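You operate a simulated robot arm through the tools that you are given. There is no shell and no other tool. Be economical: measure what you need, move in short steps, check, and stop when the job is done.

You are at the controls of a simulated robot arm. One attempt, no reset.

JOB
Add about 90 ml of milk to the green mug's coffee and stir it in.
Fine: the milk is in the creamer; stir with the teaspoon; put creamer and spoon back. Set down upright: creamer.

Only the result counts: the job must be done as asked and must still hold three seconds after the hand-in. Knocking over, shifting, dropping, spilling or breaking anything else fails it.

ROBOT AND FRAMES
A 6-joint arm with a two-finger parallel gripper, fixed in place. Base frame: the origin is at the foot of the arm, x ahead of it, y to its left, z up. Readings come in mm, rad, newtons and seconds.
With the tool pointing down near the work surface it reaches from about 240 to 640 mm from the base axis. Its first joint turns from -1.152 to 1.152 rad. Payload 2.7 kg.
The TCP is the grasp point between the finger pads, 23 mm short of the fingertips. In the tool frame z runs along the fingers and y along their closing line. The gripper opens to 94 mm. The fingers are 38 mm wide and 10 mm thick; the gripper's body (54 by 96 mm) begins 39 mm behind the TCP.
Orientation is that of the tool frame in the base frame, as a unit quaternion [x, y, z, w]. With the fingers straight down and closing along the base's y, the tool's x points along the base's -x, its y along +y and its z along -z.

CONTROLS
- The arm moves only by the tool play_rows. Its argument "moves" is a list of rows, each a list of 7 numbers: the shift along the tool's x, y, z in mm, then the turn, a rotation vector about the tool's x, y, z in rad, then the finger opening in mm, from 0 to 94. In form: [[tx, ty, tz, rx, ry, rz, gripper], ...]. A call has 1 to 20 rows; each row is the pose to reach, as a shift and turn from the pose commanded when the call began, along the tool's axes at that moment. A row lasts 0.2 s, in which the tool goes at most 50 mm and 0.15 rad; a call with a longer step from one row to the next is refused whole, and so is a gripper value outside its range. Where a pose cannot be reached the arm comes as near as it can. A force on the tool above 40 N (or 10 N above the force at the start of the call, whichever is more), or a blocked arm, ends the call early, and 0.2 s more pass. The fingers move at their own pace (about 45 mm/s each) and stop on an object; they squeeze with about 24 N. The grip force told is the motor's: it shows also when the fingers shut on nothing. Time passes only in rows, and 0.2 s behind the last, so rows that repeat a pose let the fingers close. It gives the time, the measured TCP pose, the force on the tool (base axes), the opening and the grip force at its end, in the units of the frame above (readings bear some noise), with the torque about the TCP (base axes, N m) and any sound that the robot's microphone picked up.
- Cameras (640 x 400 px; columns grow to the right, rows downward): "scene" is fixed at [80.3, -418.7, 1420.5]; the picture's right is [0.72, -0.70, 0.00], its down [-0.32, -0.33, -0.89] and it looks along [0.62, 0.64, -0.46] (base axes); focal length 240 px, centre (320, 200). "wrist" rides on the gripper at [86, 16, -75] in the tool frame; the picture's right is [-0.18, 0.98, 0.00], its down [-0.58, -0.11, -0.81] and it looks along [-0.79, -0.15, 0.59] (tool axes); focal length 243 px, centre (320, 200).
- get_image(camera): a new picture of that camera. The clock stands still meanwhile.
- point_at(camera, pixels): for up to 12 pixels [column, row] of the newest picture of that camera ("zoom" is the newest enlarged one), the place [x, y, z] in the base frame of the surface seen there, good to about 3 mm, but the place of the scene camera against the robot may be out by one fixed shift of up to 25 mm in any direction. The clock stands still meanwhile.
- enlarge(camera, box): a new picture of the part [left, top, right, bottom] of that camera's present view, enlarged. The clock stands still meanwhile.
- close_job(): hands the job in; it is judged then, once.

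Keep the steps short. Do not move on a guess: measure, check each grasp and each placing, and mend mistakes. In all there are 80 turns and 46 pictures (those below and enlarged ones count). Leave the gripper open and the arm clear of the work at the hand-in unless told otherwise, and finish with a single line.

The tools are called after "Call:" by a JSON object that holds its "api" and its "payload". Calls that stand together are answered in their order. play_rows: Moves the arm, as the interface text tells. Its arguments: {"type":"object","properties":{"moves":{"type":"array"}},"required":["moves"]} The other tools are called the same way: get_image (camera) takes a picture; point_at (camera, pixels) gives the place of the surface under pixels of a picture; enlarge (camera, box) takes an enlarged picture of a part of a camera's view; close_job () hands the job in.

At the start:

```text
time_s: 0.0
eef_pos: [277.5, -92.7, 1336.3]
tool_rot: [0.0, 1.0, 0.001, 0.001]
ft_force: [-0.4, 0.5, -0.5]
moment: [-0.02, 0.0, -0.01]
width: 94.2
grasp_force: 0.1
```

scene: 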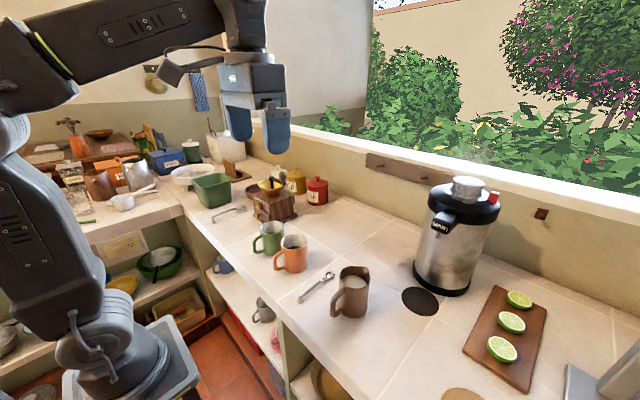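
wrist: 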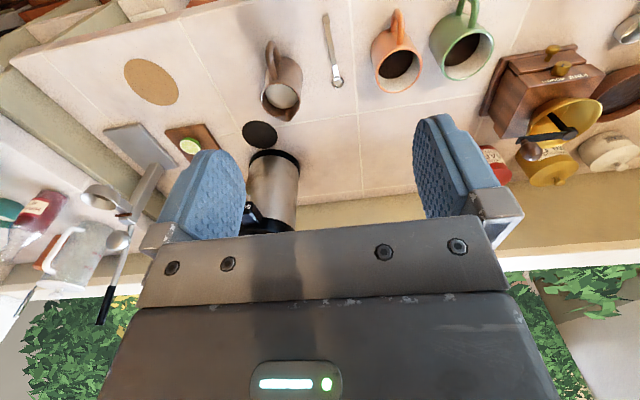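

I see the green mug (267,237), orange mug (290,253), spoon (317,287) and creamer (350,293). I'll enlarge the area from both cameras to measure it.

Call:
{"api": "enlarge", "payload": {"camera": "scene", "box": [220, 200, 420, 325]}}

Call:
{"api": "enlarge", "payload": {"camera": "wrist", "box": [230, 0, 510, 175]}}

```text
3.20 times, centred on (320, 262) of scene
```

zoom: 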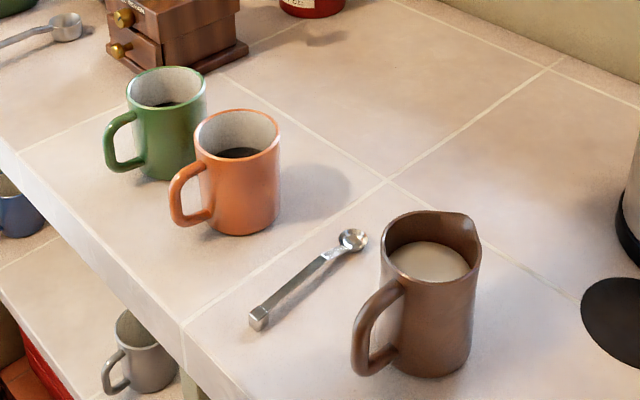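

```text
2.29 times, centred on (370, 88) of wrist
```

zoom: 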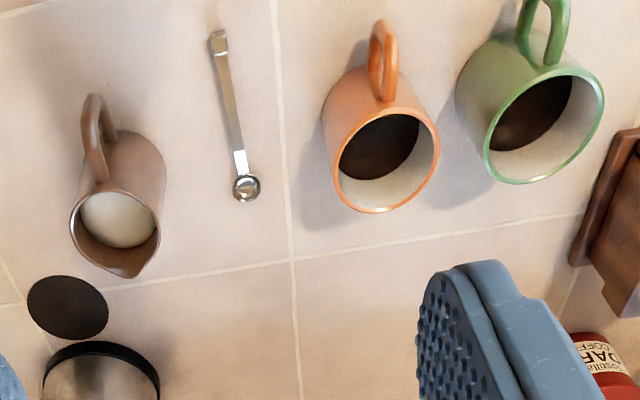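

The newest zoom is the wrist one. I'll measure the creamer, spoon and mugs there.

Call:
{"api": "point_at", "payload": {"camera": "zoom", "pixels": [[73, 222], [159, 225], [110, 187], [130, 275], [118, 220], [93, 97], [218, 40], [231, 110], [240, 160], [246, 188], [220, 290], [200, 120]]}}

Call:
{"api": "point_at", "payload": {"camera": "zoom", "pixels": [[488, 150], [603, 95], [525, 182], [568, 73], [535, 115], [545, 45], [337, 160], [437, 155], [378, 211], [395, 107], [380, 145], [385, 50]]}}

```text
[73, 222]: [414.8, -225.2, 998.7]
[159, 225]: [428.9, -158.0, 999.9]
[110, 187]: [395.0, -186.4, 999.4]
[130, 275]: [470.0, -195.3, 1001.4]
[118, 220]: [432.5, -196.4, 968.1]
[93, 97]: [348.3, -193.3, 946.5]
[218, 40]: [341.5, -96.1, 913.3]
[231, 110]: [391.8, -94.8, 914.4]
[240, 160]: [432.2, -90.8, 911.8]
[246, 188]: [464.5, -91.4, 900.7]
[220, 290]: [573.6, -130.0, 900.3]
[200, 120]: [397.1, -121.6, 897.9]
```

```text
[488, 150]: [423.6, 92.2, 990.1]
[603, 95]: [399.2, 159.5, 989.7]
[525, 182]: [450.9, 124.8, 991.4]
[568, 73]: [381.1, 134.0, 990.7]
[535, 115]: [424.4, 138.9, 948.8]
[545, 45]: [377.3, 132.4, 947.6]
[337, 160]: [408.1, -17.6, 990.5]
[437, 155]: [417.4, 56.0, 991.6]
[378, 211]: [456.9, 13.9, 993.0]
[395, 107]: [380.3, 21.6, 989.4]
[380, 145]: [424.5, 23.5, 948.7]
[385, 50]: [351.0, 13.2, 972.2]
```

The counter is at z≈899. The creamer's rim centre is about (430,-191,1000), with the spout toward +x and the handle toward -x. The green mug's centre is about (414,128), rim at 990, coffee at 949. The spoon lies along x at y≈-93. I plan to grip the creamer from above, closing along y, and pour by tilting about y. I'll test that tilt in free air first.

Call:
{"api": "play_rows", "payload": {"moves": [[-15, 28, 20, 0, 0, 0, 94], [-30, 56, 40, 0, 0, 0, 94], [-45, 84, 60, 0, 0, 0, 94], [-60, 112, 80, 0, 0, 0, 94], [-75, 140, 100, 0, 0, 0, 94], [-90, 168, 120, 0, 0, 0, 94], [-102, 193, 136, 0, 0, 0, 94], [-102, 220, 146, 0, 0, 0, 94], [-102, 220, 146, 0, 0.15, 0, 94], [-102, 220, 146, 0, 0.3, 0, 94], [-102, 220, 146, 0, 0.45, 0, 94], [-102, 220, 146, 0, 0.6, 0, 94], [-102, 220, 146, 0, 0.75, 0, 94], [-102, 220, 146, 0, 0.9, 0, 94], [-102, 220, 146, 0, 1.05, 0, 94], [-102, 220, 146, 0, 1.15, 0, 94], [-102, 220, 146, 0, 1.15, 0, 94]]}}

Call:
{"api": "get_image", "payload": {"camera": "scene"}}

```text
time_s: 3.6
eef_pos: [280.8, 132.1, 1050.0]
tool_rot: [-0.001, 0.84, 0.002, -0.543]
ft_force: [0.7, 0.1, 0.1]
moment: [-0.01, -0.02, -0.04]
width: 94.0
grasp_force: 0.0
out of reach, approached as far as the arm can: row 12, 13, 14, 15, 16, 17
```

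```text
41 pictures are left
```

scene: 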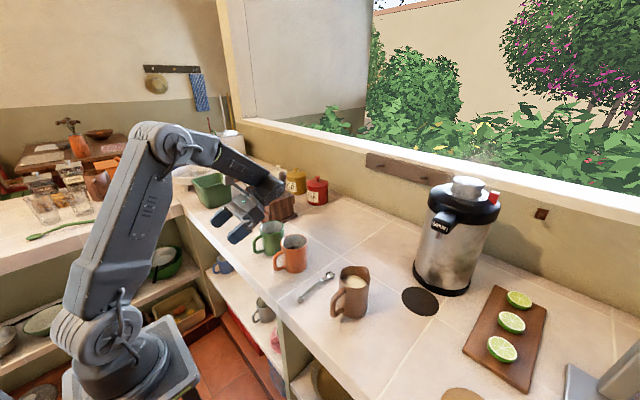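

The tilt was reached, but the position was pulled back to (281,132,1050). I'll measure the grinder and mug handle, then try the other pour direction (wrist leaning toward the base).

Call:
{"api": "enlarge", "payload": {"camera": "scene", "box": [200, 150, 360, 250]}}

Call:
{"api": "point_at", "payload": {"camera": "scene", "pixels": [[254, 241], [262, 235], [281, 234], [276, 223], [285, 208], [278, 262], [350, 272], [300, 300], [331, 273], [317, 181]]}}

```text
4.00 times, centred on (280, 200) of scene
```

zoom: 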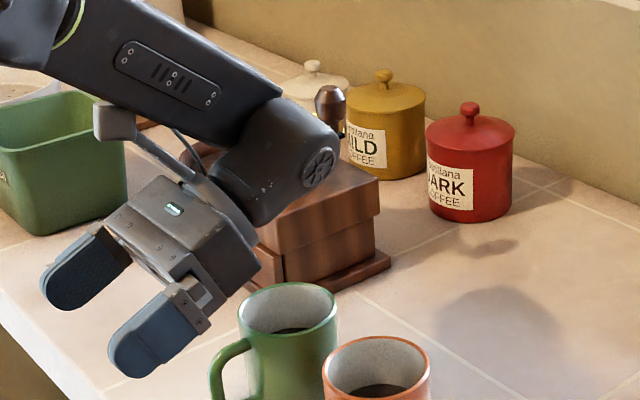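

```text
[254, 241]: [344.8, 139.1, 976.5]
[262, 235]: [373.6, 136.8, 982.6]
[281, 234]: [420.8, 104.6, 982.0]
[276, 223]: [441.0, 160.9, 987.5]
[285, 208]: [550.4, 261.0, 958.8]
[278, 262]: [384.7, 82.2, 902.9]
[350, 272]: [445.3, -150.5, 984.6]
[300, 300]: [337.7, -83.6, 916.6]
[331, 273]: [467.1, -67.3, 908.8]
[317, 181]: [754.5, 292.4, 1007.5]
```

I'll un-tilt, then test turning the tool 180° about vertical in free air.

Call:
{"api": "play_rows", "payload": {"moves": [[0, 0, 0, 0, -0.15, 0, 94], [0, 0, 0, 0, -0.3, 0, 94], [0, 0, 0, 0, -0.45, 0, 94], [0, 0, 0, 0, -0.6, 0, 94], [0, 0, 0, 0, -0.75, 0, 94], [0, 0, 0, 0, -0.9, 0, 94], [0, 0, 0, 0, -1.05, 0, 94], [0, 0, 0, 0, -1.15, 0, 94], [0, 0, 0, 0, -1.15, 0, 94]]}}

Call:
{"api": "play_rows", "payload": {"moves": [[0, 0, 0, 0, 0, 0.15, 94], [0, 0, 0, 0, 0, 0.3, 94], [0, 0, 0, 0, 0, 0.45, 94], [0, 0, 0, 0, 0, 0.6, 94], [0, 0, 0, 0, 0, 0.75, 94], [0, 0, 0, 0, 0, 0.9, 94], [0, 0, 0, 0, 0, 1.05, 94], [0, 0, 0, 0, 0, 1.2, 94], [0, 0, 0, 0, 0, 1.35, 94], [0, 0, 0, 0, 0, 1.5, 94], [0, 0, 0, 0, 0, 1.65, 94], [0, 0, 0, 0, 0, 1.8, 94], [0, 0, 0, 0, 0, 1.95, 94], [0, 0, 0, 0, 0, 2.1, 94], [0, 0, 0, 0, 0, 2.25, 94], [0, 0, 0, 0, 0, 2.4, 94], [0, 0, 0, 0, 0, 2.55, 94], [0, 0, 0, 0, 0, 2.7, 94], [0, 0, 0, 0, 0, 2.85, 94], [0, 0, 0, 0, 0, 3.0, 94]]}}

```text
time_s: 5.6
eef_pos: [277.8, 131.8, 1051.0]
tool_rot: [0.0, 1.0, 0.002, 0.002]
ft_force: [0.1, 0.6, -0.5]
moment: [-0.02, -0.02, 0.0]
width: 94.0
grasp_force: 0.1
```

```text
time_s: 9.8
eef_pos: [308.2, -0.3, 1021.6]
tool_rot: [0.995, 0.1, 0.002, -0.031]
ft_force: [-0.2, -0.6, -0.1]
moment: [0.0, -0.01, 0.01]
width: 94.1
grasp_force: 0.0
out of reach, approached as far as the arm can: row 17, 18, 19, 20
```

The wrist-roll limit shows up for clockwise turns. I'll unwind, rise, then test the counter-clockwise turn over the mug.

Call:
{"api": "play_rows", "payload": {"moves": [[0, 0, -10, 0, 0, -0.15, 94], [0, 0, -20, 0, 0, -0.3, 94], [0, 0, -30, 0, 0, -0.45, 94], [0, 0, -40, 0, 0, -0.6, 94], [0, 0, -50, 0, 0, -0.75, 94], [0, 0, -60, 0, 0, -0.9, 94], [0, 0, -70, 0, 0, -1.05, 94], [0, 0, -80, 0, 0, -1.2, 94], [0, 0, -80, 0, 0, -1.35, 94], [0, 0, -80, 0, 0, -1.5, 94], [0, 0, -80, 0, 0, -1.65, 94], [0, 0, -80, 0, 0, -1.8, 94], [0, 0, -80, 0, 0, -1.95, 94], [0, 0, -80, 0, 0, -2.1, 94], [0, 0, -80, 0, 0, -2.25, 94], [0, 0, -80, 0, 0, -2.4, 94], [0, 0, -80, 0, 0, -2.55, 94], [0, 0, -80, 0, 0, -2.7, 94], [0, 0, -80, 0, 0, -2.85, 94], [0, 0, -80, 0, 0, -2.94, 94]]}}

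Call:
{"api": "play_rows", "payload": {"moves": [[-30, 25, 0, 0, 0, -0.15, 94], [-60, 50, 0, 0, 0, -0.3, 94], [-90, 75, 0, 0, 0, -0.45, 94], [-120, 100, 0, 0, 0, -0.6, 94], [-150, 120, 0, 0, 0, -0.75, 94], [-150, 120, 0, 0, 0, -0.9, 94], [-150, 120, 0, 0, 0, -1.05, 94], [-150, 120, 0, 0, 0, -1.2, 94], [-150, 120, 0, 0, 0, -1.35, 94], [-150, 120, 0, 0, 0, -1.5, 94], [-150, 120, 0, 0, 0, -1.65, 94], [-150, 120, 0, 0, 0, -1.8, 94], [-150, 120, 0, 0, 0, -1.95, 94], [-150, 120, 0, 0, 0, -2.1, 94], [-150, 120, 0, 0, 0, -2.25, 94], [-150, 120, 0, 0, 0, -2.4, 94], [-150, 120, 0, 0, 0, -2.55, 94], [-150, 120, 0, 0, 0, -2.7, 94], [-150, 120, 0, 0, 0, -2.85, 94], [-150, 120, 0, 0, 0, -3.0, 94]]}}

Call:
{"api": "play_rows", "payload": {"moves": [[0, 0, 0, 0, 0.15, 0, 94], [0, 0, 0, 0, 0.3, 0, 94], [0, 0, 0, 0, 0.45, 0, 94], [0, 0, 0, 0, 0.6, 0, 94], [0, 0, 0, 0, 0.75, 0, 94], [0, 0, 0, 0, 0.9, 0, 94], [0, 0, 0, 0, 1.05, 0, 94], [0, 0, 0, 0, 1.15, 0, 94], [0, 0, 0, 0, 1.15, 0, 94]]}}

```text
time_s: 14.0
eef_pos: [306.9, -5.9, 1102.5]
tool_rot: [-0.002, 1.0, 0.03, -0.001]
ft_force: [-0.2, -0.1, 0.8]
moment: [0.03, -0.01, -0.03]
width: 94.0
grasp_force: 0.0
```

```text
time_s: 18.2
eef_pos: [457.3, 114.2, 1109.4]
tool_rot: [0.997, -0.069, -0.004, -0.031]
ft_force: [-1.2, 0.6, -0.7]
moment: [-0.01, -0.02, 0.01]
width: 94.0
grasp_force: 0.1
```

```text
time_s: 20.2
eef_pos: [456.3, 113.3, 1108.9]
tool_rot: [0.838, -0.076, 0.54, 0.012]
ft_force: [-0.3, -0.1, -0.4]
moment: [0.03, -0.02, 0.04]
width: 94.0
grasp_force: 0.1
```

The pour pose is reachable with the counter-clockwise turn. I'll check the actual pour height by going straight down 70 mm, then back up.

Call:
{"api": "play_rows", "payload": {"moves": [[-32, 0, 14, 0, 0, 0, 94], [-64, 0, 28.5, 0, 0, 0, 94], [-64, 0, 28.5, 0, 0, 0, 94]]}}

Call:
{"api": "enlarge", "payload": {"camera": "scene", "box": [200, 150, 360, 250]}}

```text
time_s: 21.0
eef_pos: [457.0, 116.6, 1038.8]
tool_rot: [0.839, -0.076, 0.538, 0.012]
ft_force: [0.2, 0.0, -0.2]
moment: [0.01, 0.0, -0.05]
width: 94.1
grasp_force: 0.0
```

```text
4.00 times, centred on (280, 200) of scene
```

zoom: 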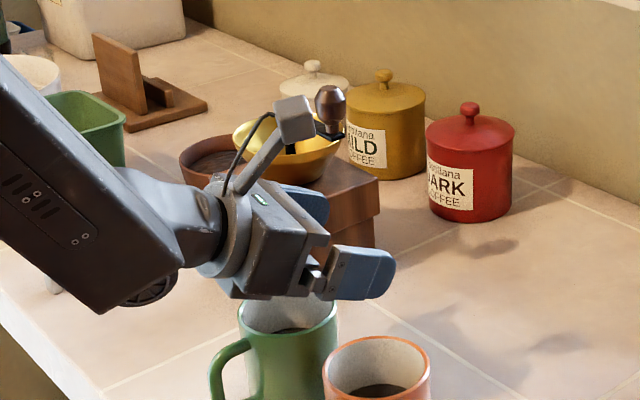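

The pour height is reachable. I'll go back up, straighten, unwind and move above the creamer.

Call:
{"api": "play_rows", "payload": {"moves": [[32, 0, -14, 0, 0, 0, 94], [64, 0, -28.5, 0, 0, 0, 94], [64, 0, -28.5, 0, -0.15, 0, 94], [64, 0, -28.5, 0, -0.3, 0, 94], [64, 0, -28.5, 0, -0.45, 0, 94], [64, 0, -28.5, 0, -0.6, 0, 94], [64, 0, -28.5, 0, -0.75, 0, 94], [64, 0, -28.5, 0, -0.9, 0, 94], [64, 0, -28.5, 0, -1.05, 0, 94], [64, 0, -28.5, 0, -1.15, 0, 94], [64, 0, -28.5, 0, -1.15, 0, 94]]}}

Call:
{"api": "play_rows", "payload": {"moves": [[1, 16, 0, 0, 0, 0.15, 94], [2, 32, 0, 0, 0, 0.3, 94], [3, 48, 0, 0, 0, 0.45, 94], [4, 64, 0, 0, 0, 0.6, 94], [5, 80, 0, 0, 0, 0.75, 94], [6, 96, 0, 0, 0, 0.9, 94], [7, 112, 0, 0, 0, 1.05, 94], [8, 128, 0, 0, 0, 1.2, 94], [9, 144, 0, 0, 0, 1.35, 94], [10, 160, 0, 0, 0, 1.5, 94], [11, 176, 0, 0, 0, 1.65, 94], [12, 192, 0, 0, 0, 1.8, 94], [13, 208, 0, 0, 0, 1.95, 94], [14, 224, 0, 0, 0, 2.1, 94], [15, 240, 0, 0, 0, 2.25, 94], [16, 256, 0, 0, 0, 2.4, 94], [16, 272, 0, 0, 0, 2.55, 94], [16, 288, 0, 0, 0, 2.7, 94], [16, 300, 0, 0, 0, 2.85, 94], [16, 308, 0, 0, 0, 3.0, 94]]}}

Call:
{"api": "get_image", "payload": {"camera": "wrist"}}

```text
time_s: 23.4
eef_pos: [456.9, 114.9, 1109.6]
tool_rot: [0.997, -0.07, -0.004, -0.031]
ft_force: [0.7, -0.7, 0.5]
moment: [0.0, -0.02, -0.01]
width: 94.1
grasp_force: 0.1
```

```text
time_s: 27.6
eef_pos: [429.3, -193.9, 1089.2]
tool_rot: [0.001, 1.0, 0.031, -0.002]
ft_force: [0.4, -0.3, 0.5]
moment: [-0.01, 0.0, 0.0]
width: 93.9
grasp_force: 0.1
```

```text
38 pictures are left
```

wrist: 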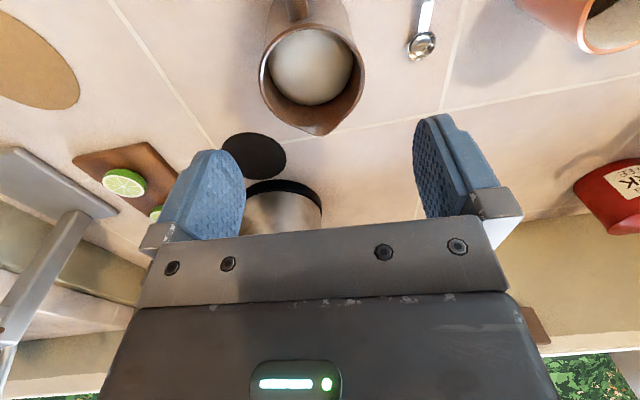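

The tool carries a small 0.062 rad tilt left over from the clamped test; I'll correct it. First I'll re-measure the creamer from this closer wrist picture.

Call:
{"api": "point_at", "payload": {"camera": "wrist", "pixels": [[263, 75], [362, 75], [310, 27], [322, 132], [310, 65], [300, 8], [265, 95], [358, 100], [310, 130], [420, 47], [425, 10]]}}

Call:
{"api": "play_rows", "payload": {"moves": [[0, 0, 0, 0.062, 0, 0, 94], [0, 0, 0, 0.062, 0, 0, 94]]}}

```text
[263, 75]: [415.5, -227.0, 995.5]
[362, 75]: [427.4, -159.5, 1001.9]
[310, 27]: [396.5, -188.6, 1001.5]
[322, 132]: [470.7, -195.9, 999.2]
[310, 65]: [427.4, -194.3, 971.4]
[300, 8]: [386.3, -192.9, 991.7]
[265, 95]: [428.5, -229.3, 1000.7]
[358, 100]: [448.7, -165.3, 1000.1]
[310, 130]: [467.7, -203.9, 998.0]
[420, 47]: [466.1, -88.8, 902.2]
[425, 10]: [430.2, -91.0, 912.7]
```

```text
time_s: 28.2
eef_pos: [429.7, -193.8, 1090.0]
tool_rot: [0.0, 1.0, -0.001, -0.002]
ft_force: [-1.1, 0.4, -0.1]
moment: [-0.03, 0.02, 0.0]
width: 94.4
grasp_force: 0.2
```

The tool is vertical and centred on the creamer (centre about (430,-194), rim 1000). I'll descend to TCP z≈969, which leaves the palm 8 mm above the rim.

Call:
{"api": "play_rows", "payload": {"moves": [[0, 0, 30, 0, 0, 0, 94], [0, 0, 60, 0, 0, 0, 94], [0, 0, 85, 0, 0, 0, 94], [0, 0, 105, 0, 0, 0, 94], [0, 0, 121, 0, 0, 0, 94], [0, 0, 121, 0, 0, 0, 94]]}}

Call:
{"api": "enlarge", "payload": {"camera": "scene", "box": [270, 200, 430, 325]}}

```text
time_s: 29.6
eef_pos: [430.3, -193.0, 968.5]
tool_rot: [-0.001, 1.0, 0.0, 0.0]
ft_force: [0.1, 0.3, 0.7]
moment: [-0.04, -0.01, -0.01]
width: 94.0
grasp_force: 0.1
```

```text
3.20 times, centred on (350, 262) of scene
```

zoom: 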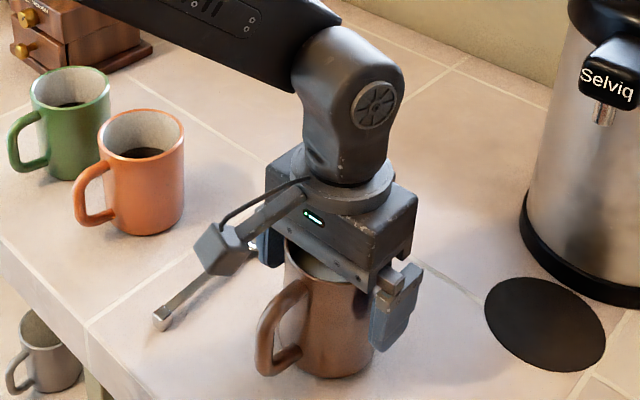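

The fingers straddle the creamer cleanly. I'll close gently.

Call:
{"api": "play_rows", "payload": {"moves": [[0, 0, 0, 0, 0, 0, 84], [0, 0, 0, 0, 0, 0, 76], [0, 0, 0, 0, 0, 0, 72], [0, 0, 0, 0, 0, 0, 68], [0, 0, 0, 0, 0, 0, 64], [0, 0, 0, 0, 0, 0, 50], [0, 0, 0, 0, 0, 0, 50]]}}

```text
time_s: 31.2
eef_pos: [430.3, -193.8, 968.4]
tool_rot: [0.0, 1.0, 0.0, -0.001]
ft_force: [0.9, -2.5, 0.1]
moment: [-0.14, -0.1, 0.01]
width: 72.4
grasp_force: 23.7
```

Gripped at 72.4 mm. I'll lift 10 mm first, then higher, slowly.

Call:
{"api": "play_rows", "payload": {"moves": [[0, 0, -5, 0, 0, 0, 50], [0, 0, -10, 0, 0, 0, 50], [0, 0, -20, 0, 0, 0, 50], [0, 0, -35, 0, 0, 0, 50], [0, 0, -50, 0, 0, 0, 50], [0, 0, -70, 0, 0, 0, 50], [0, 0, -90, 0, 0, 0, 50], [0, 0, -110, 0, 0, 0, 50], [0, 0, -130, 0, 0, 0, 50], [0, 0, -150, 0, 0, 0, 50], [0, 0, -160, 0, 0, 0, 50], [0, 0, -160, 0, 0, 0, 50], [0, 0, -160, 0, 0, 0, 50]]}}

Call:
{"api": "play_rows", "payload": {"moves": [[0, 0, 0, 0, 0, 0, 50], [0, 0, 0, 0, 0, 0, 50]]}}

Call:
{"api": "play_rows", "payload": {"moves": [[0, 0, 0, 0, 0, 0, 50], [0, 0, 0, 0, 0, 0, 50]]}}

Call:
{"api": "play_rows", "payload": {"moves": [[0, 0, 0, 0, 0, 0, 50], [0, 0, 0, 0, 0, 0, 50]]}}

Call:
{"api": "get_image", "payload": {"camera": "wrist"}}

```text
time_s: 34.0
eef_pos: [429.6, -192.1, 1130.7]
tool_rot: [0.0, 1.0, 0.0, -0.002]
ft_force: [0.1, 0.2, -6.0]
moment: [-0.01, -0.04, 0.0]
width: 72.5
grasp_force: 23.4
```

```text
time_s: 34.6
eef_pos: [429.6, -191.8, 1131.1]
tool_rot: [0.0, 1.0, 0.0, -0.002]
ft_force: [0.7, -0.1, -4.9]
moment: [0.01, -0.05, -0.01]
width: 72.7
grasp_force: 23.4
```

```text
time_s: 35.2
eef_pos: [429.0, -191.8, 1130.8]
tool_rot: [0.0, 1.0, 0.0, -0.002]
ft_force: [-0.1, 0.4, -4.1]
moment: [-0.02, -0.01, 0.02]
width: 72.8
grasp_force: 24.1
```

```text
time_s: 35.8
eef_pos: [429.9, -192.6, 1131.1]
tool_rot: [0.0, 1.0, 0.0, -0.002]
ft_force: [0.3, -0.9, -4.3]
moment: [0.02, -0.01, 0.02]
width: 72.3
grasp_force: 23.7
```

```text
36 pictures are left
```

wrist: 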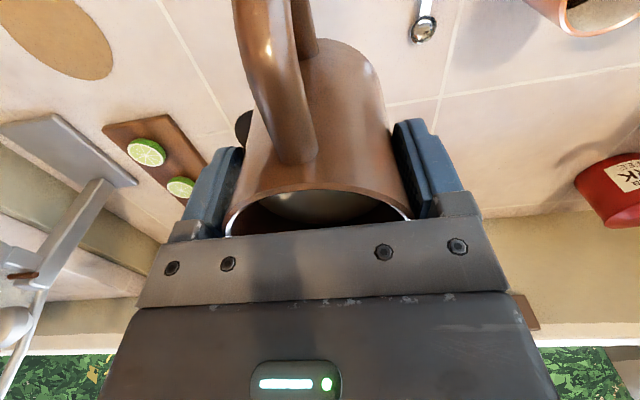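

The creamer is held, level and dry. Force noise (~±0.8 N) is too big to weigh 90 g reliably, so I'll judge by liquid levels. Next I carry it over to the mug while turning the spout toward -x.

Call:
{"api": "play_rows", "payload": {"moves": [[-3, 16, 0, 0, 0, -0.15, 50], [-6, 32, 0, 0, 0, -0.3, 50], [-9, 48, 0, 0, 0, -0.45, 50], [-12, 64, 0, 0, 0, -0.6, 50], [-15, 80, 0, 0, 0, -0.75, 50], [-18, 96, 0, 0, 0, -0.9, 50], [-21, 112, 0, 0, 0, -1.05, 50], [-24, 128, 0, 0, 0, -1.2, 50], [-27, 144, 0, 0, 0, -1.35, 50], [-30, 160, 0, 0, 0, -1.5, 50], [-33, 176, 0, 0, 0, -1.65, 50], [-36, 192, 0, 0, 0, -1.8, 50], [-39, 208, 0, 0, 0, -1.95, 50], [-42, 224, 0, 0, 0, -2.1, 50], [-45, 240, 0, 0, 0, -2.25, 50], [-48, 256, 0, 0, 0, -2.4, 50], [-50, 272, 0, 0, 0, -2.55, 50], [-50, 288, 0, 0, 0, -2.7, 50], [-50, 302, 0, 0, 0, -2.85, 50], [-50, 312, 0, 0, 0, -3.0, 50]]}}

Call:
{"api": "enlarge", "payload": {"camera": "scene", "box": [200, 150, 360, 250]}}

Call:
{"api": "get_image", "payload": {"camera": "wrist"}}

```text
time_s: 40.0
eef_pos: [478.0, 117.6, 1127.4]
tool_rot: [0.998, -0.069, -0.002, 0.001]
ft_force: [0.3, 0.3, -4.4]
moment: [0.01, 0.04, -0.01]
width: 72.4
grasp_force: 23.9
```

```text
4.00 times, centred on (280, 200) of scene
```

zoom: 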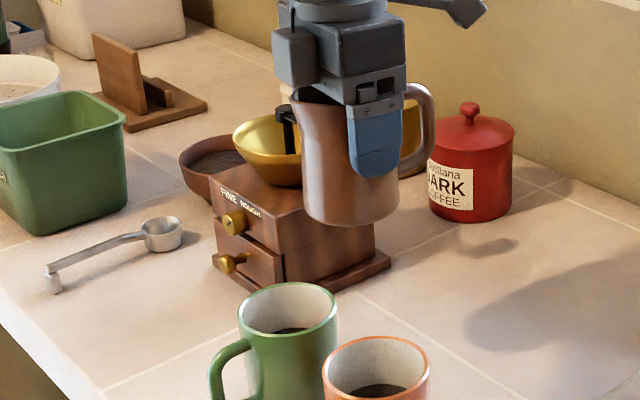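

```text
34 pictures are left
```

wrist: 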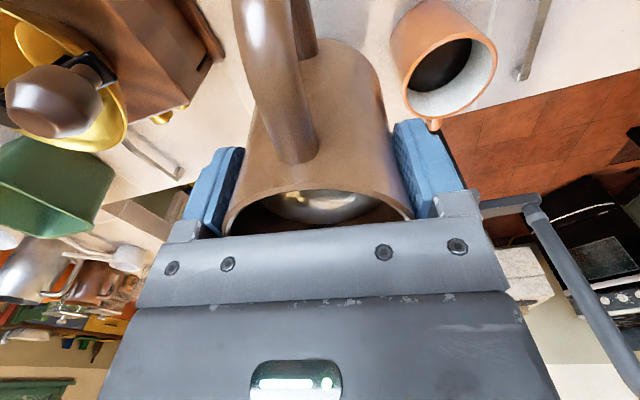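

I'll check the grinder's clearance to the pour path, and calibrate the scene camera on the mug.

Call:
{"api": "point_at", "payload": {"camera": "wrist", "pixels": [[222, 55], [208, 65], [187, 105], [160, 60], [125, 125], [60, 95], [195, 10], [495, 60], [430, 118], [440, 70]]}}

Call:
{"api": "point_at", "payload": {"camera": "zoom", "pixels": [[390, 262], [375, 205], [285, 290], [290, 330], [240, 305], [337, 305], [290, 284], [285, 332], [380, 392], [325, 380], [218, 365], [330, 130]]}}

```text
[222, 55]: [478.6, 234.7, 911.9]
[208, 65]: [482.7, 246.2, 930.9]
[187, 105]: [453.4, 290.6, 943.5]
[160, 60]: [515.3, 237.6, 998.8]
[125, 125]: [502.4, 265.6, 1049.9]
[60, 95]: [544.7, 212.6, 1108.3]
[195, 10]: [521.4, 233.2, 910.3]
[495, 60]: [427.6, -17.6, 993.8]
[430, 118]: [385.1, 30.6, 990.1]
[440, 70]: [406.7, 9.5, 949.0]
```

```text
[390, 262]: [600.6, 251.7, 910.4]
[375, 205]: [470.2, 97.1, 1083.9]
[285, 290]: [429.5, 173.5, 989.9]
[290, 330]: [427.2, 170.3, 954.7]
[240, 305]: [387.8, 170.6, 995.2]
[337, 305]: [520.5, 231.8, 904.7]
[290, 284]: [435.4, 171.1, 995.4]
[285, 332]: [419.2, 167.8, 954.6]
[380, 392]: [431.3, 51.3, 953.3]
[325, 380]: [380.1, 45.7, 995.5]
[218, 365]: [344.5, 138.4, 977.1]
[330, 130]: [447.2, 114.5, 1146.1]
```

The grinder knob (545,213,1108) is clear of the pour path. By scene camera, the coffee starts at 954.6 and the rim is at 995. 90 ml should raise it about 28 mm, to ~983. Now I lower to z≈1045 while tilting to 0.5 rad, before any pouring starts.

Call:
{"api": "play_rows", "payload": {"moves": [[0, 0, 10, 0, 0.03, 0, 50], [0, 0, 20, 0, 0.08, 0, 50], [0, 0, 30, 0, 0.13, 0, 50], [0, 0, 40, 0, 0.18, 0, 50], [0, 0, 50, 0, 0.23, 0, 50], [0, 0, 60, 0, 0.28, 0, 50], [0, 0, 70, 0, 0.33, 0, 50], [0, 0, 77, 0, 0.38, 0, 50], [0, 0, 80, 0, 0.43, 0, 50], [0, 0, 80, 0, 0.48, 0, 50], [0, 0, 80, 0, 0.5, 0, 50], [0, 0, 80, 0, 0.5, 0, 50]]}}

Call:
{"api": "enlarge", "payload": {"camera": "scene", "box": [220, 170, 340, 245]}}

```text
time_s: 42.6
eef_pos: [478.5, 119.5, 1048.9]
tool_rot: [0.967, -0.068, 0.245, 0.017]
ft_force: [-0.5, -1.4, -4.4]
moment: [0.02, 0.07, 0.01]
width: 72.6
grasp_force: 23.7
```

```text
5.33 times, centred on (280, 208) of scene
```

zoom: 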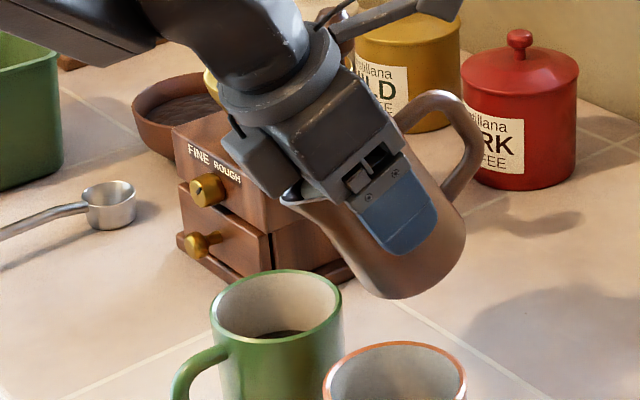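

The spout shows at zoom (288,198). I'll check it against the mug rim in the same camera.

Call:
{"api": "point_at", "payload": {"camera": "zoom", "pixels": [[286, 199], [292, 204], [213, 318], [342, 308], [280, 271], [270, 342], [398, 297], [280, 334]]}}

```text
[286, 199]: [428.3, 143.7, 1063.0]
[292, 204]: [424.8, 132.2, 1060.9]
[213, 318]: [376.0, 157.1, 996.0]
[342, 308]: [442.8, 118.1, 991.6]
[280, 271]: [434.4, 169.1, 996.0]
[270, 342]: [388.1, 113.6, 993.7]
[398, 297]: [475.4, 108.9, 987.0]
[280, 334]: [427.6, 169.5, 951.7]
```

The spout is at (≈430,≈130,1058) over the mug's opening. I'll tilt slowly to 0.78 rad, hold briefly, and look.

Call:
{"api": "play_rows", "payload": {"moves": [[0, 0, 0, 0, 0.05, 0, 50], [0, 0, 0, 0, 0.1, 0, 50], [0, 0, 0, 0, 0.15, 0, 50], [0, 0, 0, 0, 0.2, 0, 50], [0, 0, 0, 0, 0.25, 0, 50], [0, 0, 0, 0, 0.28, 0, 50], [0, 0, 0, 0, 0.28, 0, 50], [0, 0, 0, 0, 0.28, 0, 50]]}}

Call:
{"api": "enlarge", "payload": {"camera": "scene", "box": [220, 170, 340, 245]}}

```text
time_s: 44.4
eef_pos: [479.0, 118.5, 1048.3]
tool_rot: [0.923, -0.065, 0.378, 0.027]
ft_force: [0.5, 0.0, -4.8]
moment: [0.02, 0.08, -0.01]
width: 72.5
grasp_force: 23.9
```

```text
5.33 times, centred on (280, 208) of scene
```

zoom: 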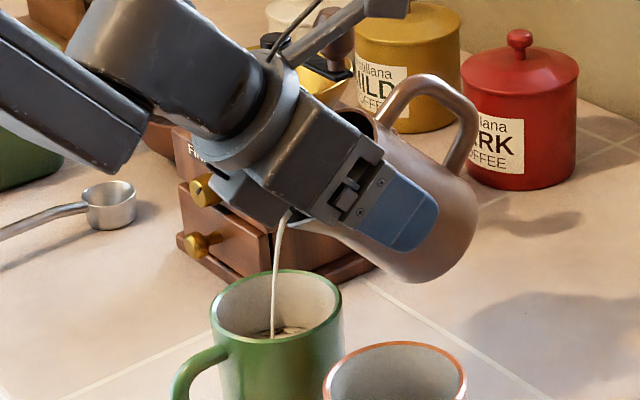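

Milk runs cleanly into the mug. I'll hold about 1.2 s and look again.

Call:
{"api": "play_rows", "payload": {"moves": [[0, 0, 0, 0, 0, 0, 50], [0, 0, 0, 0, 0, 0, 50], [0, 0, 0, 0, 0, 0, 50], [0, 0, 0, 0, 0, 0, 50], [0, 0, 0, 0, 0, 0, 50]]}}

Call:
{"api": "enlarge", "payload": {"camera": "scene", "box": [220, 170, 340, 245]}}

Call:
{"api": "point_at", "payload": {"camera": "zoom", "pixels": [[290, 325], [300, 327], [250, 330], [285, 330], [296, 332]]}}

```text
time_s: 45.6
eef_pos: [478.9, 120.5, 1048.5]
tool_rot: [0.923, -0.064, 0.377, 0.027]
ft_force: [0.0, -0.1, -4.5]
moment: [-0.02, 0.1, 0.0]
width: 72.5
grasp_force: 23.7
```

```text
5.33 times, centred on (280, 208) of scene
```

zoom: 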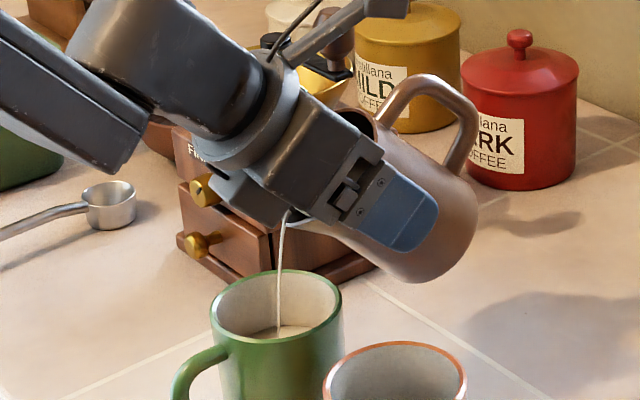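

```text
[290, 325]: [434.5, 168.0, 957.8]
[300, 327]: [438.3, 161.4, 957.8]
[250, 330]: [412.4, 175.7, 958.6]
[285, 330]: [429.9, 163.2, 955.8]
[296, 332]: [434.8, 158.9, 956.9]
```

The level has risen only ~4 mm and the stream is thinning. I'll tilt a further 0.1 and hold.

Call:
{"api": "play_rows", "payload": {"moves": [[0, 0, 0, 0, 0.05, 0, 50], [0, 0, 0, 0, 0.1, 0, 50], [0, 0, 0, 0, 0.1, 0, 50], [0, 0, 0, 0, 0.1, 0, 50], [0, 0, 0, 0, 0.1, 0, 50], [0, 0, 0, 0, 0.1, 0, 50], [0, 0, 0, 0, 0.1, 0, 50]]}}

Call:
{"api": "enlarge", "payload": {"camera": "scene", "box": [220, 170, 340, 245]}}

Call:
{"api": "point_at", "payload": {"camera": "zoom", "pixels": [[290, 325], [300, 320], [250, 330], [265, 325], [296, 330], [300, 312], [255, 316]]}}

```text
time_s: 47.2
eef_pos: [478.9, 119.9, 1047.8]
tool_rot: [0.903, -0.064, 0.424, 0.031]
ft_force: [-0.2, 0.2, -4.9]
moment: [0.0, 0.1, -0.03]
width: 72.3
grasp_force: 23.8
```

```text
5.33 times, centred on (280, 208) of scene
```

zoom: 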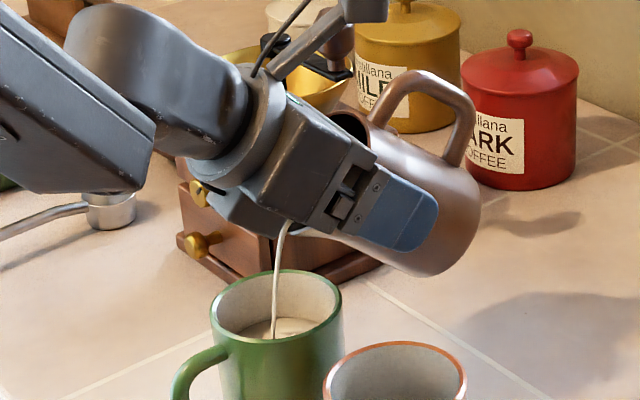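

```text
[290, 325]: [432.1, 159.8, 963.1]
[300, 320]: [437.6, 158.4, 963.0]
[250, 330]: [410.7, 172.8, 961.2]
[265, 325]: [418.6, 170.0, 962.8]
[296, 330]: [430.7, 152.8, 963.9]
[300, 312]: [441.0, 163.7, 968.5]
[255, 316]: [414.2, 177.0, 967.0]
```

The level is ~963, so about 30 ml is in. The stream is steady; a little more tilt and hold.

Call:
{"api": "play_rows", "payload": {"moves": [[0, 0, 0, 0, 0.03, 0, 50], [0, 0, 0, 0, 0.06, 0, 50], [0, 0, 0, 0, 0.06, 0, 50], [0, 0, 0, 0, 0.06, 0, 50], [0, 0, 0, 0, 0.06, 0, 50], [0, 0, 0, 0, 0.06, 0, 50]]}}

Call:
{"api": "enlarge", "payload": {"camera": "scene", "box": [220, 170, 340, 245]}}

Call:
{"api": "point_at", "payload": {"camera": "zoom", "pixels": [[290, 325], [300, 320], [250, 330], [265, 325], [296, 330], [300, 312], [255, 316]]}}

```text
time_s: 48.6
eef_pos: [479.2, 118.1, 1048.5]
tool_rot: [0.89, -0.064, 0.45, 0.033]
ft_force: [1.0, -0.1, -4.5]
moment: [0.01, 0.08, -0.01]
width: 72.7
grasp_force: 23.9
```

```text
5.33 times, centred on (280, 208) of scene
```

zoom: 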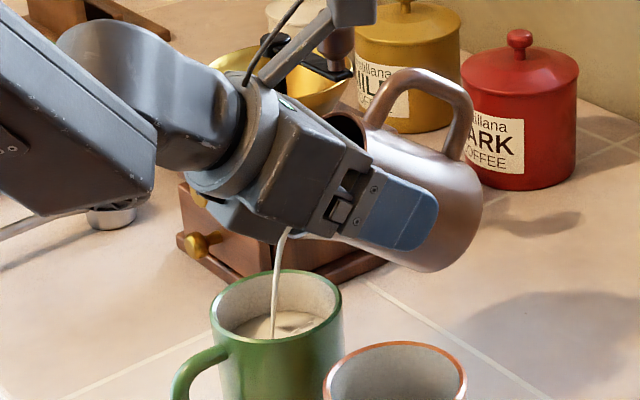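

```text
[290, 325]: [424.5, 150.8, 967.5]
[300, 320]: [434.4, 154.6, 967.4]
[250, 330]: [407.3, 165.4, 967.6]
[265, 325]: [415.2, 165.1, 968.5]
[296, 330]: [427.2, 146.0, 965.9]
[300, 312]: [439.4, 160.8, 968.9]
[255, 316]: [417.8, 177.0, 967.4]
```

Level ~967.5 (≈45 ml). Another small increment.

Call:
{"api": "play_rows", "payload": {"moves": [[0, 0, 0, 0, 0.03, 0, 50], [0, 0, 0, 0, 0.06, 0, 50], [0, 0, 0, 0, 0.06, 0, 50], [0, 0, 0, 0, 0.06, 0, 50], [0, 0, 0, 0, 0.06, 0, 50], [0, 0, 0, 0, 0.06, 0, 50], [0, 0, 0, 0, 0.06, 0, 50]]}}

Call:
{"api": "enlarge", "payload": {"camera": "scene", "box": [220, 170, 340, 245]}}

Call:
{"api": "point_at", "payload": {"camera": "zoom", "pixels": [[290, 325], [300, 320], [250, 330], [265, 325], [296, 330], [300, 312], [255, 316]]}}

```text
time_s: 50.2
eef_pos: [479.2, 119.2, 1048.5]
tool_rot: [0.876, -0.063, 0.477, 0.035]
ft_force: [-0.3, -0.7, -3.8]
moment: [0.0, 0.08, 0.01]
width: 72.2
grasp_force: 23.7
```

```text
5.33 times, centred on (280, 208) of scene
```

zoom: 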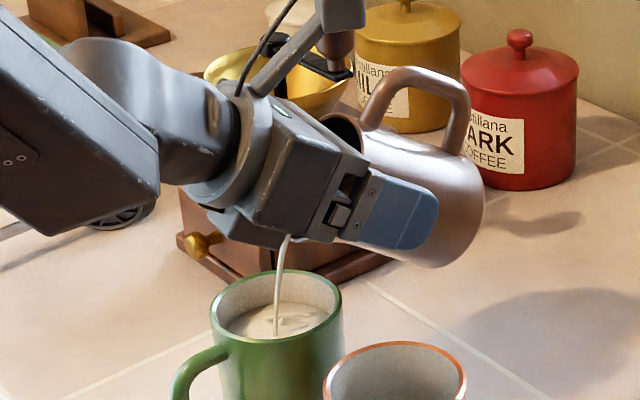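

```text
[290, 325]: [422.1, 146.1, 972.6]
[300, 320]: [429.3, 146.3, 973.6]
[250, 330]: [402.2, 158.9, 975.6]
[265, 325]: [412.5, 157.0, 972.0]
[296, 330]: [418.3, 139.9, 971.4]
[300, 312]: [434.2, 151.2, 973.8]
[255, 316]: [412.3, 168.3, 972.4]
```

Level ~973 (≈62 ml). Another short increment.

Call:
{"api": "play_rows", "payload": {"moves": [[0, 0, 0, 0, 0.03, 0, 50], [0, 0, 0, 0, 0.05, 0, 50], [0, 0, 0, 0, 0.05, 0, 50], [0, 0, 0, 0, 0.05, 0, 50], [0, 0, 0, 0, 0.05, 0, 50]]}}

Call:
{"api": "enlarge", "payload": {"camera": "scene", "box": [220, 170, 340, 245]}}

Call:
{"api": "point_at", "payload": {"camera": "zoom", "pixels": [[290, 325], [300, 320], [250, 325], [265, 322], [296, 330], [300, 312], [255, 316], [245, 318], [310, 315]]}}

```text
time_s: 51.4
eef_pos: [479.0, 119.2, 1049.2]
tool_rot: [0.864, -0.061, 0.498, 0.035]
ft_force: [-0.5, -0.4, -4.2]
moment: [-0.01, 0.08, -0.01]
width: 72.5
grasp_force: 24.1
```

```text
5.33 times, centred on (280, 208) of scene
```

zoom: 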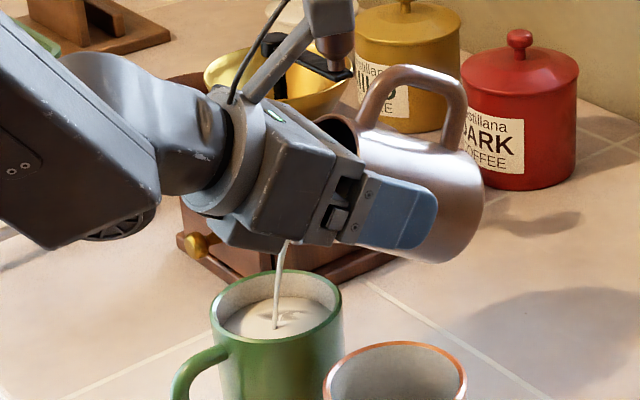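

```text
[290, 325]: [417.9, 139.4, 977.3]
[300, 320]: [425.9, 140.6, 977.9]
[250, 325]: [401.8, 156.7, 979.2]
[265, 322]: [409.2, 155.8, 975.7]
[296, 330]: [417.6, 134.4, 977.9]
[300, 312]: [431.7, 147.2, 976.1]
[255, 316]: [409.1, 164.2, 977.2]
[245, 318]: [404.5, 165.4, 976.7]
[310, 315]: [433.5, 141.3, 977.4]
```

Level ~977.3 (≈78 ml). I'll hold 0.3 s more, then straighten promptly.

Call:
{"api": "play_rows", "payload": {"moves": [[0, 0, 0, 0, 0, 0, 50], [0, 0, 0, 0, -0.1, 0, 50], [0, 0, 0, 0, -0.22, 0, 50], [0, 0, 0, 0, -0.34, 0, 50], [0, 0, 0, 0, -0.45, 0, 50], [0, 0, 0, 0, -0.55, 0, 50], [0, 0, 0, 0, -0.6, 0, 50], [0, 0, 0, 0, -0.6, 0, 50], [0, 0, 0, 0, -0.6, 0, 50]]}}

Call:
{"api": "enlarge", "payload": {"camera": "scene", "box": [220, 170, 340, 245]}}

Call:
{"api": "point_at", "payload": {"camera": "zoom", "pixels": [[290, 325], [300, 320], [250, 325], [265, 322], [296, 330], [300, 312], [255, 316], [245, 318], [310, 315], [275, 310], [275, 325]]}}

```text
time_s: 53.4
eef_pos: [478.6, 119.2, 1048.6]
tool_rot: [0.973, -0.069, 0.221, 0.016]
ft_force: [0.5, 0.3, -4.1]
moment: [0.0, 0.04, 0.03]
width: 72.2
grasp_force: 24.5
```

```text
5.33 times, centred on (280, 208) of scene
```

zoom: 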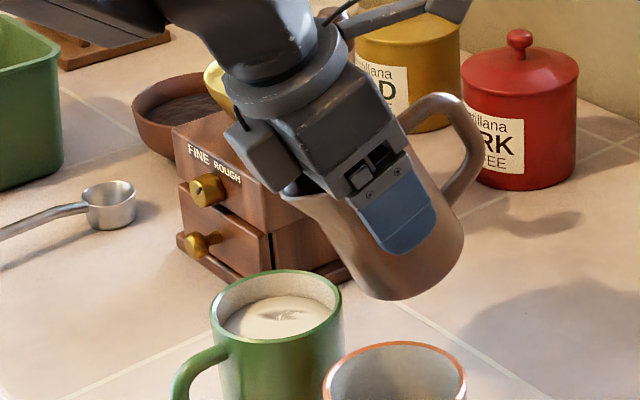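

```text
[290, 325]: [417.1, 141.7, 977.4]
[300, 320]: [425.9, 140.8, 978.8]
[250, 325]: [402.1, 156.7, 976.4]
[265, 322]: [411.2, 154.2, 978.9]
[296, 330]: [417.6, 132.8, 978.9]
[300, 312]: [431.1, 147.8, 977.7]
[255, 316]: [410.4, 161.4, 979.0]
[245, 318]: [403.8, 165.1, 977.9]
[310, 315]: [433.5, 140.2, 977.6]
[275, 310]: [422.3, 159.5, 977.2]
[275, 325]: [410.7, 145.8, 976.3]
```

The pour stopped cleanly; the level is ~977.8, a rise of ~24.5 mm. To turn that into ml I need the mug's inner radius, so I'll probe the liquid's edges.

Call:
{"api": "point_at", "payload": {"camera": "zoom", "pixels": [[219, 318], [222, 318], [225, 318], [228, 318], [326, 318], [329, 318], [332, 318], [335, 318], [275, 293], [275, 296], [275, 299], [275, 302]]}}

Call:
{"api": "point_at", "payload": {"camera": "zoom", "pixels": [[209, 312], [212, 312], [215, 312], [218, 312], [221, 312], [334, 304], [337, 304], [340, 304], [343, 304], [275, 275], [275, 272], [275, 269]]}}

```text
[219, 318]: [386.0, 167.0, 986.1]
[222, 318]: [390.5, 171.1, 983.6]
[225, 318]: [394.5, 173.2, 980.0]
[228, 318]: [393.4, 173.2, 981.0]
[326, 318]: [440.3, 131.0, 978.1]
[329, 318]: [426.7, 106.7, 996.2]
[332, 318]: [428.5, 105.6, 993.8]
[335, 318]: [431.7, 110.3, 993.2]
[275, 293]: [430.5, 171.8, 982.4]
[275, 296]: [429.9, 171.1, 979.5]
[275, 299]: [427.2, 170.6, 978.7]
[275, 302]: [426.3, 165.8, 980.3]
```

```text
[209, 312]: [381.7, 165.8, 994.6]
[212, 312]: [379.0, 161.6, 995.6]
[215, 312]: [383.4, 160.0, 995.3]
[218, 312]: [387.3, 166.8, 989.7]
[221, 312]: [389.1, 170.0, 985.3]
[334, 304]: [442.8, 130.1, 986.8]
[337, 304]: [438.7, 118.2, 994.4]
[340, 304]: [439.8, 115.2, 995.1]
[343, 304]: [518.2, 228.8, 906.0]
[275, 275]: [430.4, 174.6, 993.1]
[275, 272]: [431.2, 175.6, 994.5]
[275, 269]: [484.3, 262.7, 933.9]
```

The inner radius looks like 33–34 mm, giving 84–89 ml. I'll cross-check on the creamer side by levelling it and measuring its milk with the wrist camera.

Call:
{"api": "play_rows", "payload": {"moves": [[0, 0, 0, 0, -0.1, 0, 50], [0, 0, 0, 0, -0.2, 0, 50], [0, 0, 0, 0, -0.3, 0, 50], [0, 0, 0, 0, -0.4, 0, 50], [0, 0, 0, 0, -0.45, 0, 50], [0, 0, 0, 0, -0.45, 0, 50], [0, 0, 0, 0, -0.45, 0, 50], [0, 0, 0, 0, -0.45, 0, 50]]}}

Call:
{"api": "enlarge", "payload": {"camera": "wrist", "box": [200, 80, 440, 230]}}

Call:
{"api": "point_at", "payload": {"camera": "zoom", "pixels": [[280, 320], [320, 325], [360, 325], [300, 340], [340, 345], [400, 335], [240, 335], [300, 285], [320, 290], [80, 370]]}}

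```text
time_s: 55.2
eef_pos: [478.6, 120.0, 1048.9]
tool_rot: [0.998, -0.07, -0.002, 0.0]
ft_force: [1.2, -0.8, -4.2]
moment: [-0.01, -0.04, 0.0]
width: 72.5
grasp_force: 24.2
```

```text
2.67 times, centred on (320, 155) of wrist
```

zoom: 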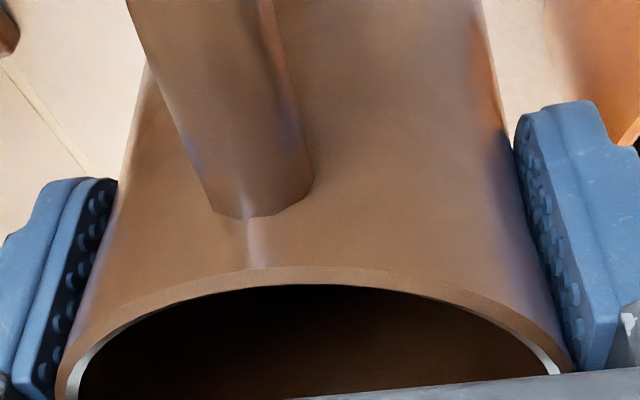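

```text
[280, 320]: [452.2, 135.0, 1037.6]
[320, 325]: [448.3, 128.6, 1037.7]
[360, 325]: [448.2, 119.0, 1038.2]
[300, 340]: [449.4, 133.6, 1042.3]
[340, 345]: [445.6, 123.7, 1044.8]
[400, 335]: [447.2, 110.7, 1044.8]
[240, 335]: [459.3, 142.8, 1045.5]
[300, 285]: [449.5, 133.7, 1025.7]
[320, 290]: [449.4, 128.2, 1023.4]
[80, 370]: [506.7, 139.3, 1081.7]
```

The milk is now more than 58 mm below the creamer's rim, against ~30 mm before, so ≥~88 ml has left. That agrees with the mug side, so ~90 ml is in. Now I take the creamer up and back to its place.

Call:
{"api": "play_rows", "payload": {"moves": [[0, 0, -20, 0, 0, 0, 50], [0, 0, -45, 0, 0, 0, 50], [0, 0, -70, 0, 0, 0, 50], [0, 0, -82, 0, 0, 0, 50]]}}

Call:
{"api": "play_rows", "payload": {"moves": [[0, 16, 0, 0, 0, 0.15, 50], [0, 32, 0, 0, 0, 0.3, 50], [-1, 48, 0, 0, 0, 0.45, 50], [-1, 64, 0, 0, 0, 0.6, 50], [-1, 80, 0, 0, 0, 0.75, 50], [-1, 96, 0, 0, 0, 0.9, 50], [-2, 112, 0, 0, 0, 1.05, 50], [-2, 128, 0, 0, 0, 1.2, 50], [-2, 144, 0, 0, 0, 1.35, 50], [-2, 160, 0, 0, 0, 1.5, 50], [-2, 176, 0, 0, 0, 1.65, 50], [-3, 192, 0, 0, 0, 1.8, 50], [-3, 208, 0, 0, 0, 1.95, 50], [-3, 224, 0, 0, 0, 2.1, 50], [-3, 240, 0, 0, 0, 2.25, 50], [-4, 256, 0, 0, 0, 2.4, 50], [-4, 272, 0, 0, 0, 2.55, 50], [-4, 288, 0, 0, 0, 2.7, 50], [-4, 304, 0, 0, 0, 2.85, 50], [-4, 316, 0, 0, 0, 3.0, 50]]}}

Call:
{"api": "play_rows", "payload": {"moves": [[0, 0, 0, 0, 0, 0, 50], [0, 0, 0, 0, 0, 0, 50]]}}

```text
time_s: 56.2
eef_pos: [479.6, 118.4, 1130.2]
tool_rot: [0.997, -0.071, -0.001, 0.001]
ft_force: [0.3, 0.3, -3.3]
moment: [-0.01, 0.02, 0.01]
width: 72.7
grasp_force: 23.9
```

```text
time_s: 60.4
eef_pos: [429.3, -194.1, 1129.7]
tool_rot: [0.001, 1.0, 0.0, -0.002]
ft_force: [-0.9, -1.2, -4.4]
moment: [-0.01, -0.01, 0.0]
width: 72.3
grasp_force: 23.7
```

```text
time_s: 61.0
eef_pos: [431.3, -193.4, 1130.8]
tool_rot: [0.001, 1.0, -0.001, -0.002]
ft_force: [-0.2, -0.3, -3.7]
moment: [0.04, -0.01, -0.01]
width: 72.6
grasp_force: 23.9
```

I'm above its place, upright. I'll lower it to just above the counter.

Call:
{"api": "play_rows", "payload": {"moves": [[0, 0, 30, 0, 0, 0, 50], [0, 0, 60, 0, 0, 0, 50], [0, 0, 90, 0, 0, 0, 50], [0, 0, 115, 0, 0, 0, 50], [0, 0, 135, 0, 0, 0, 50], [0, 0, 148, 0, 0, 0, 50], [0, 0, 155, 0, 0, 0, 50], [0, 0, 158, 0, 0, 0, 50], [0, 0, 160, 0, 0, 0, 50], [0, 0, 161, 0, 0, 0, 50], [0, 0, 161, 0, 0, 0, 50]]}}

```text
time_s: 63.4
eef_pos: [430.2, -193.1, 969.4]
tool_rot: [0.0, 1.0, 0.0, -0.002]
ft_force: [-0.7, -0.2, -3.1]
moment: [0.01, -0.02, -0.01]
width: 72.5
grasp_force: 24.1
```

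Call:
{"api": "play_rows", "payload": {"moves": [[0, 0, 0.5, 0, 0, 0, 50], [0, 0, 1, 0, 0, 0, 50], [0, 0, 1.3, 0, 0, 0, 50], [0, 0, 1.3, 0, 0, 0, 50]]}}

```text
time_s: 64.4
eef_pos: [430.0, -193.6, 968.7]
tool_rot: [0.0, 1.0, 0.0, -0.001]
ft_force: [0.6, 1.1, -3.7]
moment: [0.0, -0.05, -0.02]
width: 72.8
grasp_force: 24.3
```

Still hanging (−3.7 N); I'll lower a little further until the force changes.

Call:
{"api": "play_rows", "payload": {"moves": [[0, 0, 0.5, 0, 0, 0, 50], [0, 0, 1, 0, 0, 0, 50], [0, 0, 1, 0, 0, 0, 50]]}}

Call:
{"api": "play_rows", "payload": {"moves": [[0, 0, 0.5, 0, 0, 0, 50], [0, 0, 1, 0, 0, 0, 50], [0, 0, 1, 0, 0, 0, 50]]}}

```text
time_s: 65.2
eef_pos: [430.7, -193.1, 968.3]
tool_rot: [-0.001, 1.0, -0.001, -0.002]
ft_force: [-6.5, 3.0, 13.7]
moment: [-0.1, 0.12, -0.09]
width: 72.7
grasp_force: 23.5
```

```text
time_s: 66.0
eef_pos: [430.7, -192.7, 967.5]
tool_rot: [-0.001, 1.0, 0.0, 0.0]
ft_force: [-3.9, 0.1, 20.1]
moment: [0.04, 0.1, -0.04]
width: 72.6
grasp_force: 23.5
```

It's seated. I'll ease back 1.5 mm, open slowly, and rise.

Call:
{"api": "play_rows", "payload": {"moves": [[0, 0, -1, 0, 0, 0, 50], [0, 0, -1.5, 0, 0, 0, 50], [0, 0, -1.5, 0, 0, 0, 74], [0, 0, -1.5, 0, 0, 0, 78], [0, 0, -1.5, 0, 0, 0, 84], [0, 0, -1.5, 0, 0, 0, 94], [0, 0, -1.5, 0, 0, 0, 94]]}}

Call:
{"api": "play_rows", "payload": {"moves": [[0, 0, -20, 0, 0, 0, 94], [0, 0, -50, 0, 0, 0, 94], [0, 0, -90, 0, 0, 0, 94], [0, 0, -130, 0, 0, 0, 94], [0, 0, -160, 0, 0, 0, 94], [30, 30, -160, 0, 0, 0, 94], [60, 65, -160, 0, 0, 0, 94], [80, 100, -160, 0, 0, 0, 94], [80, 100, -160, 0, 0, 0, 94]]}}

Call:
{"api": "get_image", "payload": {"camera": "wrist"}}

Call:
{"api": "enlarge", "payload": {"camera": "scene", "box": [220, 200, 420, 325]}}

```text
time_s: 67.6
eef_pos: [430.9, -193.0, 967.9]
tool_rot: [0.001, 1.0, -0.001, 0.0]
ft_force: [0.6, -0.1, 0.4]
moment: [-0.04, 0.02, -0.01]
width: 94.0
grasp_force: 0.1
```

```text
time_s: 69.6
eef_pos: [349.7, -94.6, 1125.8]
tool_rot: [0.0, 1.0, 0.0, -0.002]
ft_force: [0.3, 0.5, 0.0]
moment: [0.02, 0.0, 0.01]
width: 93.8
grasp_force: 0.2
```

```text
24 pictures are left
```

wrist: 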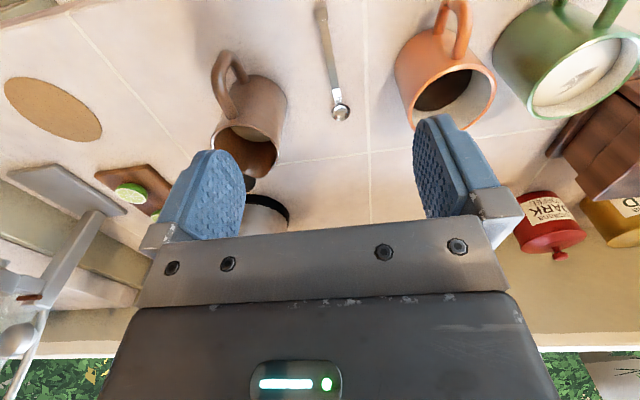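

```text
3.20 times, centred on (320, 262) of scene
```

zoom: 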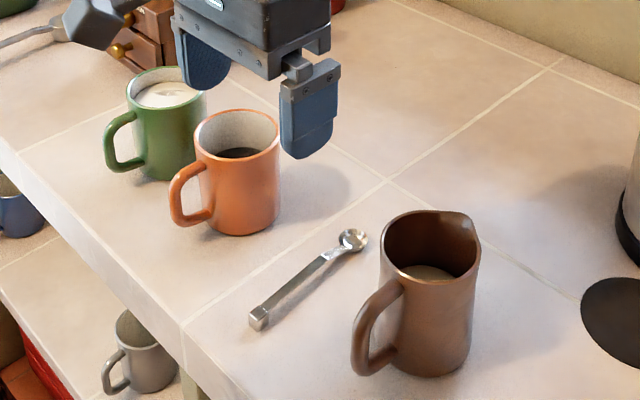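

The creamer is back in place, upright. I'll verify the levels from the wrist camera now, along with the spoon.

Call:
{"api": "point_at", "payload": {"camera": "wrist", "pixels": [[252, 132], [262, 133], [575, 75], [560, 85], [590, 65], [440, 90], [321, 8], [326, 45], [331, 80], [334, 98], [341, 113], [600, 85]]}}

Call:
{"api": "enlarge", "payload": {"camera": "wrist", "box": [280, 0, 400, 130]}}

```text
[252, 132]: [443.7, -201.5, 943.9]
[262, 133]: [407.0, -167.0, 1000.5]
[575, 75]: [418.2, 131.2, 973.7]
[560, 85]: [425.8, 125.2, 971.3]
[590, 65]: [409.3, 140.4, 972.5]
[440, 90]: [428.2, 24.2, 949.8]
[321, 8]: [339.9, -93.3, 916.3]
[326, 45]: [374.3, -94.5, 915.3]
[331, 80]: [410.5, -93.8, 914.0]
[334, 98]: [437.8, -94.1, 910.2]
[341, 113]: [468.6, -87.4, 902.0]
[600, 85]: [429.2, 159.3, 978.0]
```

```text
3.08 times, centred on (340, 65) of wrist
```

zoom: 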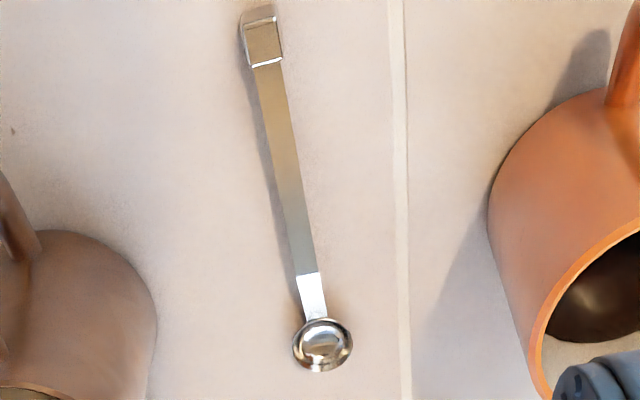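

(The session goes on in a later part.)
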